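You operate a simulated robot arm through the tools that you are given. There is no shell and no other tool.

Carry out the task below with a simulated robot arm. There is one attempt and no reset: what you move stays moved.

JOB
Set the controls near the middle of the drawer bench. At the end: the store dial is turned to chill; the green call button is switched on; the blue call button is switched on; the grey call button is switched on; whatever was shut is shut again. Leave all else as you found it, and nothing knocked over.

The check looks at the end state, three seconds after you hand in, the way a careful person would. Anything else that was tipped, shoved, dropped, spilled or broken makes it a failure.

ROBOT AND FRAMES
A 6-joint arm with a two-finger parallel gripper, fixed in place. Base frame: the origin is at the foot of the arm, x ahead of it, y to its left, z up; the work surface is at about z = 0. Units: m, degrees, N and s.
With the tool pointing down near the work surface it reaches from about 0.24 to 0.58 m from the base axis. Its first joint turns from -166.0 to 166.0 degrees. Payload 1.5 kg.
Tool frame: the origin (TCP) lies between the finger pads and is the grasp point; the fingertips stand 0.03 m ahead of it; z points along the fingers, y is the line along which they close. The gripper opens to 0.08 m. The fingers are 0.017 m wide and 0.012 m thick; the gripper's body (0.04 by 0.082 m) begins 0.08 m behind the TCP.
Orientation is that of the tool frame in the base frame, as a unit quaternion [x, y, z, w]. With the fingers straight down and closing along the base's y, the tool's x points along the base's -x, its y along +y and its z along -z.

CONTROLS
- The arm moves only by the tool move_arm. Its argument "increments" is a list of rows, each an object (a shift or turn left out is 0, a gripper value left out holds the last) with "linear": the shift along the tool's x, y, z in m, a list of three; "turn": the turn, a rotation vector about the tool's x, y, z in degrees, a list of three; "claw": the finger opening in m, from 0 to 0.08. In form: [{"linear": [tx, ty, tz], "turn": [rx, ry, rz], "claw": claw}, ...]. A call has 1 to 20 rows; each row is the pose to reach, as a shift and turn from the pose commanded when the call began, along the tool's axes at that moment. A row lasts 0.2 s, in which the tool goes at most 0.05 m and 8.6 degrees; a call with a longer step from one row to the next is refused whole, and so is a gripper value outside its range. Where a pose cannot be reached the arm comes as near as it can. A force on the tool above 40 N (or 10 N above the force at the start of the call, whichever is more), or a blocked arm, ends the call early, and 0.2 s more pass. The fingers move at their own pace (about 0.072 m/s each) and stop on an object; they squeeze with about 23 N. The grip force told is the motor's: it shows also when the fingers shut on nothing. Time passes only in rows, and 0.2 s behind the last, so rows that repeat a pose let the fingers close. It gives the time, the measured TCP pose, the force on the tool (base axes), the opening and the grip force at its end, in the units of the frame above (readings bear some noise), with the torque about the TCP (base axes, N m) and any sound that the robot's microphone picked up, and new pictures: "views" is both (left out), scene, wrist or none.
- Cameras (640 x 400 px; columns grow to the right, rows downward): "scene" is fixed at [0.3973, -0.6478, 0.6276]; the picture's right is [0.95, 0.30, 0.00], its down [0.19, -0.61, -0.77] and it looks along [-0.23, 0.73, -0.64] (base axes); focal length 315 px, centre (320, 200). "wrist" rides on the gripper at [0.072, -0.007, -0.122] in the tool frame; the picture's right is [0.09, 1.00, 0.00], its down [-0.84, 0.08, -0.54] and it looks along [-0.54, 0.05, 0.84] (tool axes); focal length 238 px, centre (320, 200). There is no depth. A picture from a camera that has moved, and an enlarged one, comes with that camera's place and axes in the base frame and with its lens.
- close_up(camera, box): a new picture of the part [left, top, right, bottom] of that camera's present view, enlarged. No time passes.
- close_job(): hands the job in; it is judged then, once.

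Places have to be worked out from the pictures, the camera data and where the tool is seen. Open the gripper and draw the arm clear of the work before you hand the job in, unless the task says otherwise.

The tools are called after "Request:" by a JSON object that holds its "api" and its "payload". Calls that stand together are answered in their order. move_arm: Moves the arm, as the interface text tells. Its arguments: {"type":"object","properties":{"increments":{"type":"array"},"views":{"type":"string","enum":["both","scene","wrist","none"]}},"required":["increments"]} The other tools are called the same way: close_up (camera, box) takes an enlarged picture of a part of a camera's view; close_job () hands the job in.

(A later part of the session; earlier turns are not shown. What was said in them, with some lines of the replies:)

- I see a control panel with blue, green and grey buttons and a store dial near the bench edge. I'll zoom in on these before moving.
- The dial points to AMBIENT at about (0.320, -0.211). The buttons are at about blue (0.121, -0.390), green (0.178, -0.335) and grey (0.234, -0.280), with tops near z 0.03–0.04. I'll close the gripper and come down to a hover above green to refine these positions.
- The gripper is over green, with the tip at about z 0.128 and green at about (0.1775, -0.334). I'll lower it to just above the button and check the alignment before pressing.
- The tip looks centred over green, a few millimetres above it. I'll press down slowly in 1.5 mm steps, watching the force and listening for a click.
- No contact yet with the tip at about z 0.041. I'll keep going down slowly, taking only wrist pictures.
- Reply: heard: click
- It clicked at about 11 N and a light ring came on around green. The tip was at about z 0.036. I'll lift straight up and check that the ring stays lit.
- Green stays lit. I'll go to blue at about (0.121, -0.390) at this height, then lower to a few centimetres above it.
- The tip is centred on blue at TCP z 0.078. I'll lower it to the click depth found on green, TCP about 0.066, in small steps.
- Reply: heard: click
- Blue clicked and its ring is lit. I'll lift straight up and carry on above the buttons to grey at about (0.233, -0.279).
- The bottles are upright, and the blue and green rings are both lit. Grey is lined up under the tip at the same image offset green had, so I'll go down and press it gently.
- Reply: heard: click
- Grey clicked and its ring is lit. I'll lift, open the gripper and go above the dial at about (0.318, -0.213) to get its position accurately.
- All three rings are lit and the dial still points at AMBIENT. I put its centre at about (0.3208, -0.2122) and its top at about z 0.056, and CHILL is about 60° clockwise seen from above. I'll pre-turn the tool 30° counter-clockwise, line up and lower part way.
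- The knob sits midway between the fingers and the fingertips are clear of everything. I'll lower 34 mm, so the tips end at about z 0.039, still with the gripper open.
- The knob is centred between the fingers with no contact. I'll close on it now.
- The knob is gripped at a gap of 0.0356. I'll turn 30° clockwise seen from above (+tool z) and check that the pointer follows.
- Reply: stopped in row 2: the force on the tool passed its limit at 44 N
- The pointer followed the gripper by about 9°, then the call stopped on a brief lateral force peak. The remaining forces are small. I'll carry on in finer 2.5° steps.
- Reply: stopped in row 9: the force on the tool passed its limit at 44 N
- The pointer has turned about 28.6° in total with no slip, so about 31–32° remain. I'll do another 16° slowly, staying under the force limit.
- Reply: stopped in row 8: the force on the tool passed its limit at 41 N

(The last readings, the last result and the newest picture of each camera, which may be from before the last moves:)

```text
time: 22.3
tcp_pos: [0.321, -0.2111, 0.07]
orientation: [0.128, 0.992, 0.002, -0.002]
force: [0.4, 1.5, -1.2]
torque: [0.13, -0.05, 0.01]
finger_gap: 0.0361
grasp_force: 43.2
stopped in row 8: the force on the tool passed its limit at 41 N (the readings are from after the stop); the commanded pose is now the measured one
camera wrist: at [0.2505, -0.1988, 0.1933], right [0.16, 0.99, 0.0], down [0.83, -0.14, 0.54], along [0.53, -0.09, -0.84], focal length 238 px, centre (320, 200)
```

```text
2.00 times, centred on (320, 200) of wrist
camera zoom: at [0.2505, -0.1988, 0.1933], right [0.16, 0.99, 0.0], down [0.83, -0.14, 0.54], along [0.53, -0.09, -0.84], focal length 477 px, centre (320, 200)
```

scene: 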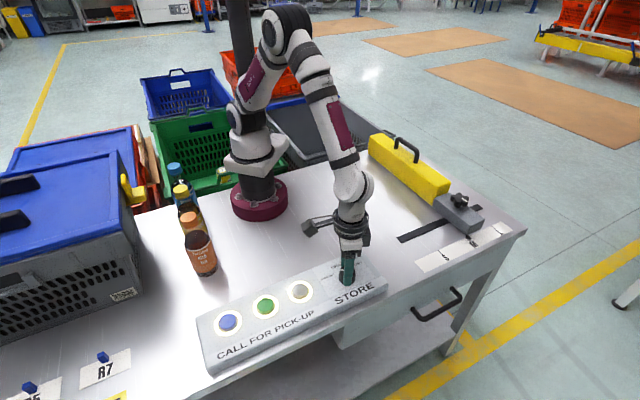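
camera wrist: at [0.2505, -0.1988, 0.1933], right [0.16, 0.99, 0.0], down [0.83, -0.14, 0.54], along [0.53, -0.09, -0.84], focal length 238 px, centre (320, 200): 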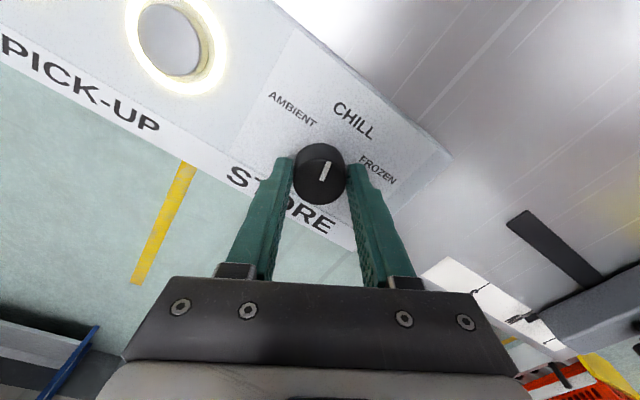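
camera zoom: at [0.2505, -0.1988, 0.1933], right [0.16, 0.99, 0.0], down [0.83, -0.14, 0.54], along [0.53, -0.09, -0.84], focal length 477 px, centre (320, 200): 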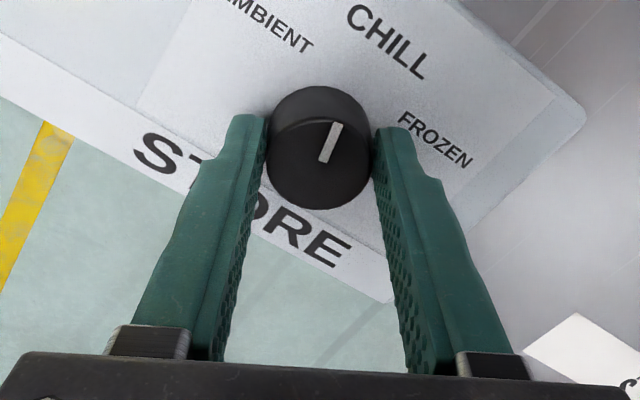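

About 44.7° done with the pointer still following, and about 15° left. I'll finish the turn in small steps.

Request:
{"api": "move_arm", "payload": {"increments": [{"turn": [0, 0, 2]}, {"turn": [0, 0, 4]}, {"turn": [0, 0, 6]}, {"turn": [0, 0, 8]}, {"turn": [0, 0, 10]}, {"turn": [0, 0, 12]}, {"turn": [0, 0, 14]}, {"turn": [0, 0, 15.3]}], "views": "both"}}

Request:
{"api": "close_up", "payload": {"camera": "wrist", "box": [200, 100, 440, 300]}}

Request:
{"api": "close_up", "payload": {"camera": "scene", "box": [290, 220, 410, 310]}}

```text
time: 23.3
tcp_pos: [0.3208, -0.2096, 0.0698]
orientation: [0.194, 0.981, 0.002, -0.001]
force: [2.9, -0.8, -5.9]
torque: [0.04, -0.12, -0.03]
finger_gap: 0.0359
grasp_force: 43.0
stopped in row 5: the force on the tool passed its limit at 41 N (the readings are from after the stop); the commanded pose is now the measured one
camera wrist: at [0.2527, -0.1891, 0.1933], right [0.29, 0.96, 0.0], down [0.8, -0.25, 0.54], along [0.52, -0.16, -0.84], focal length 238 px, centre (320, 200)
```

scene: 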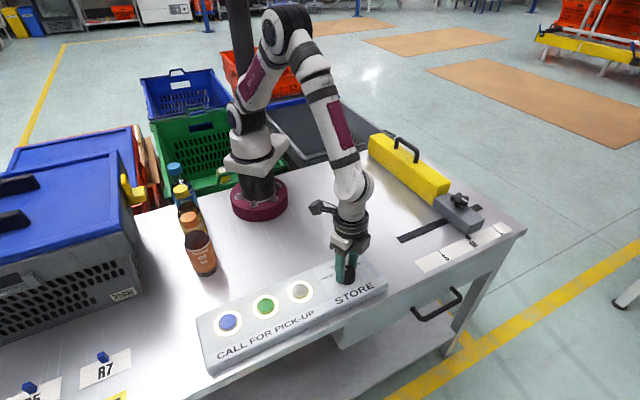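
wrist: 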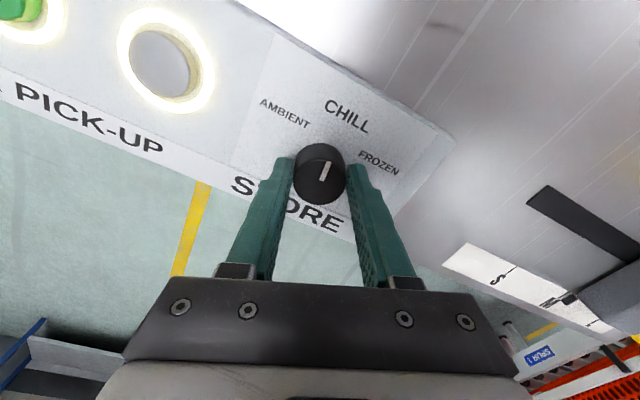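

```text
2.00 times, centred on (320, 200) of wrist
camera zoom: at [0.2527, -0.1891, 0.1933], right [0.29, 0.96, 0.0], down [0.8, -0.25, 0.54], along [0.52, -0.16, -0.84], focal length 477 px, centre (320, 200)
```

zoom: 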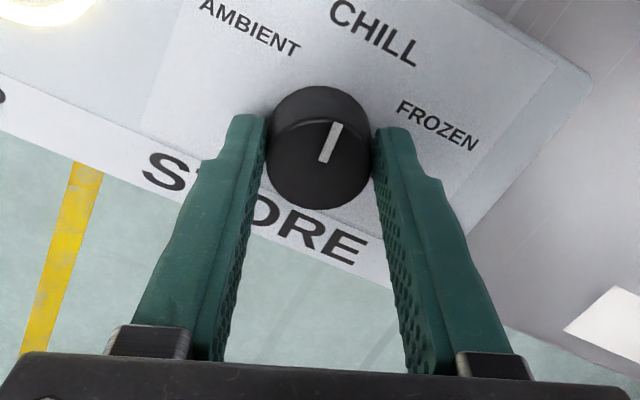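

```text
4.44 times, centred on (350, 265) of scene
camera zoom: at [0.3973, -0.6478, 0.6276], right [0.95, 0.3, 0.0], down [0.19, -0.61, -0.77], along [-0.23, 0.73, -0.64], focal length 1400 px, centre (187, -89)
```

zoom: 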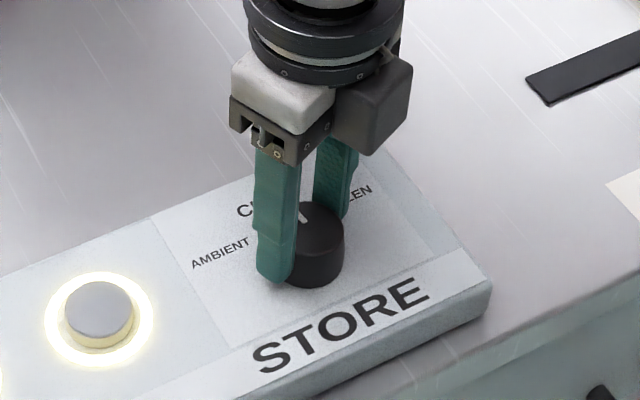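

The tool has turned 52.4° in total. The TCP has crept about 3 mm in +y, so the knob axis must sit roughly 4 mm off the TCP toward tool -x. I'll finish the remaining 7.6° turning about that axis, which means adding a small +y shift.

Request:
{"api": "move_arm", "payload": {"increments": [{"linear": [0, 0.00014, 0], "turn": [0, 0, 2]}, {"linear": [0, 0.00028, 0], "turn": [0, 0, 4]}, {"linear": [0, 0.00042, 0], "turn": [0, 0, 6]}, {"linear": [0, 0.00053, 0], "turn": [0, 0, 7.6]}, {"linear": [0, 0.00053, 0], "turn": [0, 0, 7.6]}], "views": "both"}}

Request:
{"api": "close_up", "payload": {"camera": "wrist", "box": [200, 100, 440, 300]}}

Request:
{"api": "close_up", "payload": {"camera": "scene", "box": [290, 220, 410, 310]}}

```text
time: 24.5
tcp_pos: [0.3235, -0.2092, 0.071]
orientation: [0.259, 0.966, 0.001, -0.001]
force: [-7.0, -17.0, -18.8]
torque: [-0.6, 0.2, -0.09]
finger_gap: 0.0359
grasp_force: 42.3
camera wrist: at [0.2565, -0.1796, 0.1934], right [0.42, 0.91, 0.0], down [0.77, -0.35, 0.54], along [0.49, -0.22, -0.84], focal length 238 px, centre (320, 200)
```

scene: 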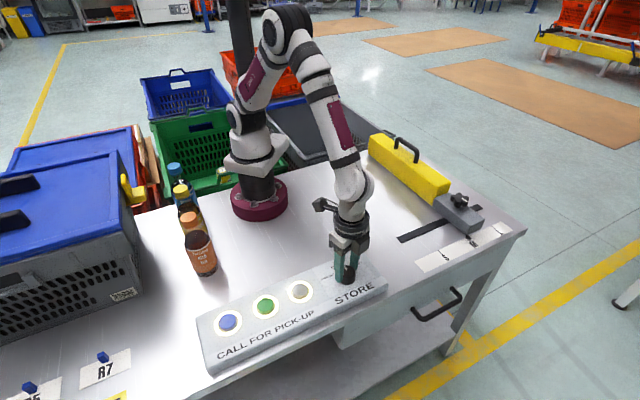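
wrist: 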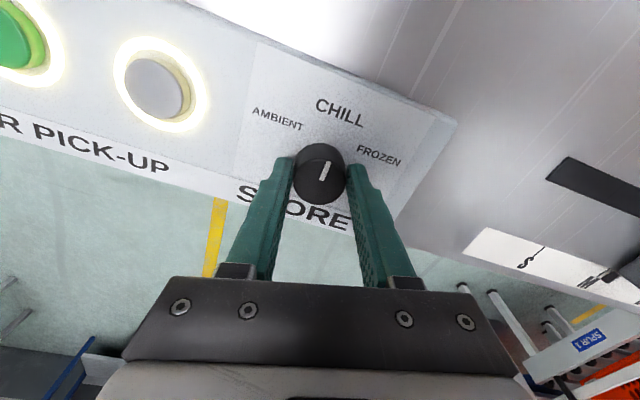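

```text
2.00 times, centred on (320, 200) of wrist
camera zoom: at [0.2565, -0.1796, 0.1934], right [0.42, 0.91, 0.0], down [0.77, -0.35, 0.54], along [0.49, -0.22, -0.84], focal length 477 px, centre (320, 200)
```

zoom: 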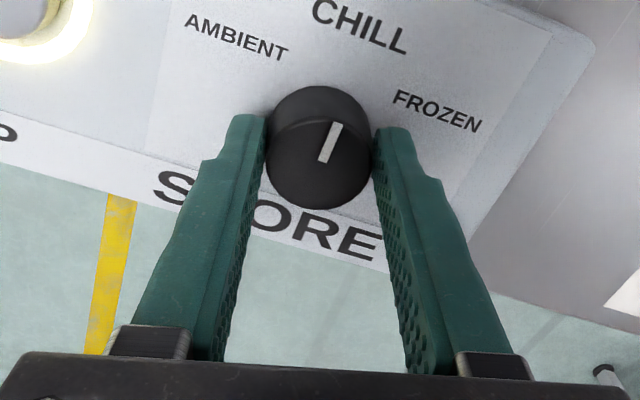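

```text
4.44 times, centred on (350, 265) of scene
camera zoom: at [0.3973, -0.6478, 0.6276], right [0.95, 0.3, 0.0], down [0.19, -0.61, -0.77], along [-0.23, 0.73, -0.64], focal length 1400 px, centre (187, -89)
```

zoom: 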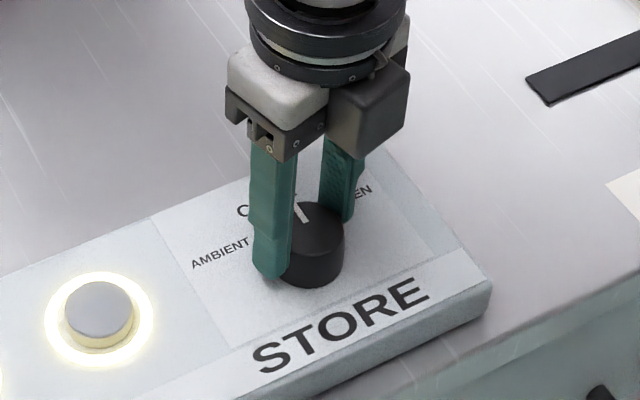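

The tool is now at +30°, a full 60° turn, and the pointer looks aimed at CHILL. I'll open the fingers, lift straight up and inspect.

Request:
{"api": "move_arm", "payload": {"increments": [{"claw": 0.05}, {"claw": 0.08}, {"claw": 0.08}, {"claw": 0.08}, {"claw": 0.08}], "views": "none"}}

Request:
{"api": "move_arm", "payload": {"increments": [{"linear": [0, 0, -0.01]}, {"linear": [0, 0, -0.03]}, {"linear": [0, 0, -0.06]}, {"linear": [0, 0, -0.09]}, {"linear": [0, 0, -0.09]}], "views": "both"}}

Request:
{"api": "close_up", "payload": {"camera": "wrist", "box": [220, 60, 420, 220]}}

Request:
{"api": "close_up", "payload": {"camera": "scene", "box": [300, 240, 400, 310]}}

```text
time: 25.7
tcp_pos: [0.3231, -0.2106, 0.0719]
orientation: [0.258, 0.966, 0.001, -0.001]
force: [0.0, -0.2, -0.3]
torque: [-0.02, -0.02, 0.02]
finger_gap: 0.08
grasp_force: 0.0
```

```text
time: 26.9
tcp_pos: [0.3231, -0.2086, 0.1611]
orientation: [0.258, 0.966, 0.001, -0.002]
force: [0.2, -0.1, -0.4]
torque: [0.0, 0.03, -0.05]
finger_gap: 0.08
grasp_force: 0.1
camera wrist: at [0.2572, -0.1781, 0.2837], right [0.42, 0.91, 0.0], down [0.76, -0.35, 0.54], along [0.49, -0.22, -0.84], focal length 238 px, centre (320, 200)
```

scene: 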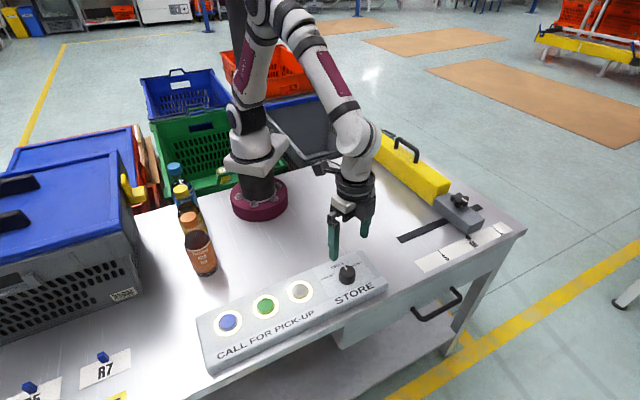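
wrist: 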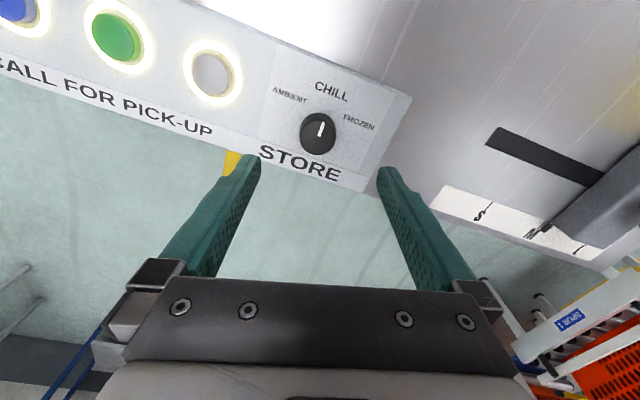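

```text
2.50 times, centred on (320, 140) of wrist
camera zoom: at [0.2572, -0.1781, 0.2837], right [0.42, 0.91, 0.0], down [0.76, -0.35, 0.54], along [0.49, -0.22, -0.84], focal length 596 px, centre (320, 350)
```

zoom: 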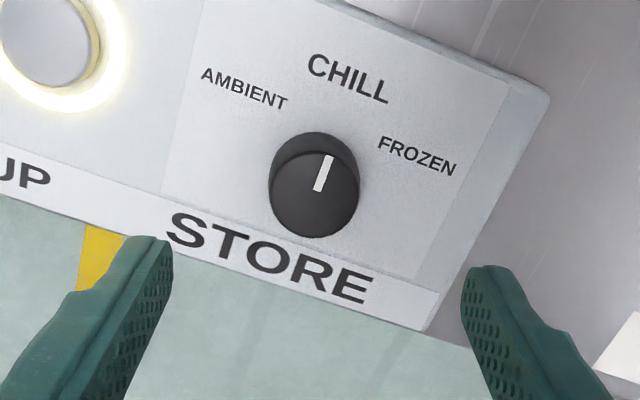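

```text
5.71 times, centred on (350, 275) of scene
camera zoom: at [0.3973, -0.6478, 0.6276], right [0.95, 0.3, 0.0], down [0.19, -0.61, -0.77], along [-0.23, 0.73, -0.64], focal length 1800 px, centre (149, -229)
```

zoom: 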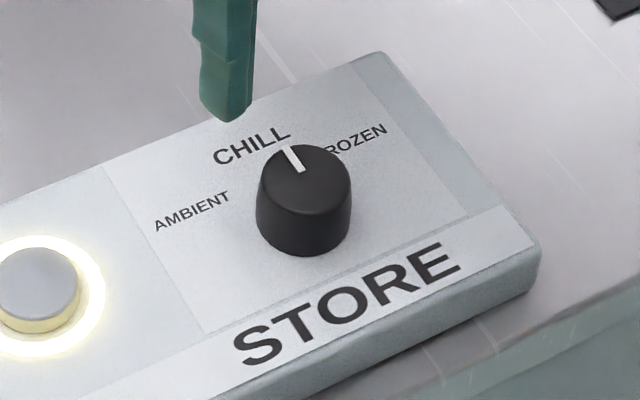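

All three rings are lit and the pointer is on CHILL. From the scene picture it turned about 60.7°, ending near 137° against the label at about 135°. The drawer is shut and the bottles are upright. I'll lift well clear with the gripper open and turn the tool back.

Request:
{"api": "move_arm", "payload": {"increments": [{"linear": [0, 0, -0.03], "turn": [0, 0, -5], "claw": 0.08}, {"linear": [0, 0, -0.06], "turn": [0, 0, -10]}, {"linear": [0, 0, -0.09], "turn": [0, 0, -16]}, {"linear": [0, 0, -0.12], "turn": [0, 0, -23]}, {"linear": [0, 0, -0.15], "turn": [0, 0, -30]}, {"linear": [0, 0, -0.165], "turn": [0, 0, -30]}, {"linear": [0, 0, -0.165], "turn": [0, 0, -30]}], "views": "both"}}

Request:
{"api": "close_up", "payload": {"camera": "scene", "box": [190, 230, 400, 370]}}

Request:
{"api": "close_up", "payload": {"camera": "scene", "box": [325, 250, 375, 290]}}

```text
time: 28.5
tcp_pos: [0.3238, -0.2108, 0.3252]
orientation: [0.0, 1.0, 0.001, 0.0]
force: [0.0, 0.1, -0.8]
torque: [0.02, 0.0, 0.07]
finger_gap: 0.0801
grasp_force: 0.1
camera wrist: at [0.2516, -0.2173, 0.4489], right [-0.09, 1.0, 0.0], down [0.84, 0.08, 0.54], along [0.54, 0.05, -0.84], focal length 238 px, centre (320, 200)
```

scene: 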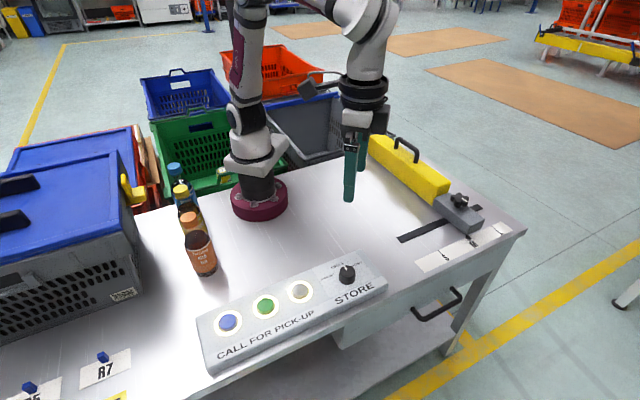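
wrist: 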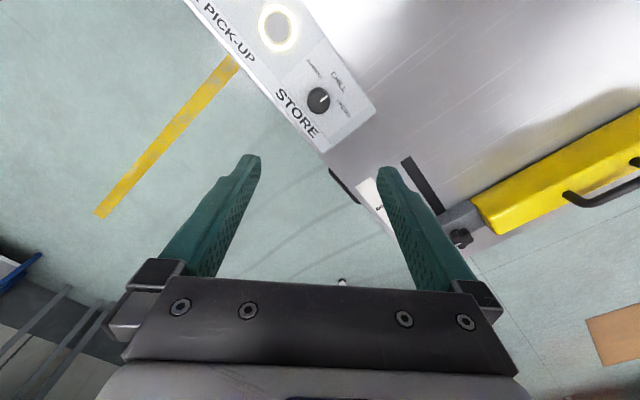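

```text
2.86 times, centred on (295, 300) of scene
camera zoom: at [0.3973, -0.6478, 0.6276], right [0.95, 0.3, 0.0], down [0.19, -0.61, -0.77], along [-0.23, 0.73, -0.64], focal length 900 px, centre (391, -86)
```

zoom: 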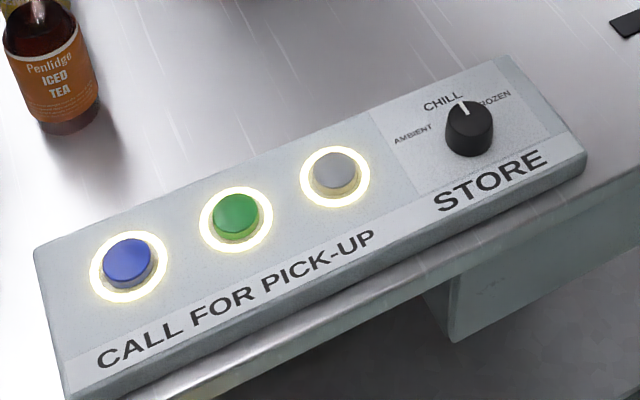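

```text
10.00 times, centred on (350, 270) of scene
camera zoom: at [0.3973, -0.6478, 0.6276], right [0.95, 0.3, 0.0], down [0.19, -0.61, -0.77], along [-0.23, 0.73, -0.64], focal length 3149 px, centre (20, -500)
```

zoom: 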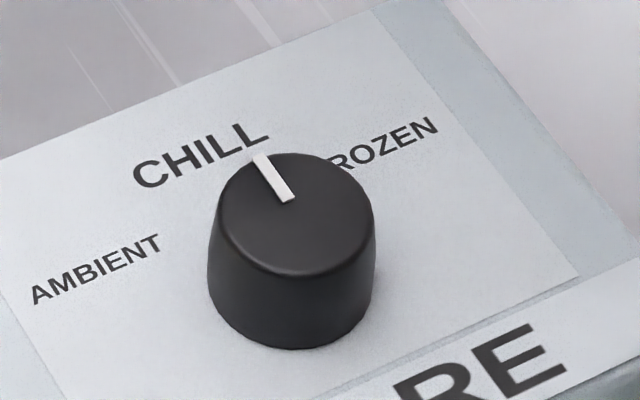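

The enlarged view shows the pointer squarely at CHILL, all three button rings lit, the drawer shut and nothing else disturbed. The arm is raised clear with the gripper open, so I'm handing in.

Request:
{"api": "close_job", "payload": {}}

```text
The job is handed in.
```

The controls are set and the job is handed in:

- **Buttons:** the green, blue and grey call buttons are on. Each clicked when pressed, and its light ring stayed lit after I lifted away.
- **Dial:** the store dial is turned from AMBIENT to CHILL. The last close-up shows the pointer at the CHILL label; my readings put it within about 5° of it.
- **Everything else:** I never opened the drawer, and it is still shut. The bottles are upright, and I saw nothing else moved.

While I turned the dial, the arm stopped itself four times at its 40 N force limit (peaks of 41–44 N). The grip was slightly off the knob's centre. I continued in smaller steps each time, the knob did not slip, and I saw no damage.

The arm is raised clear of the bench with the gripper open.
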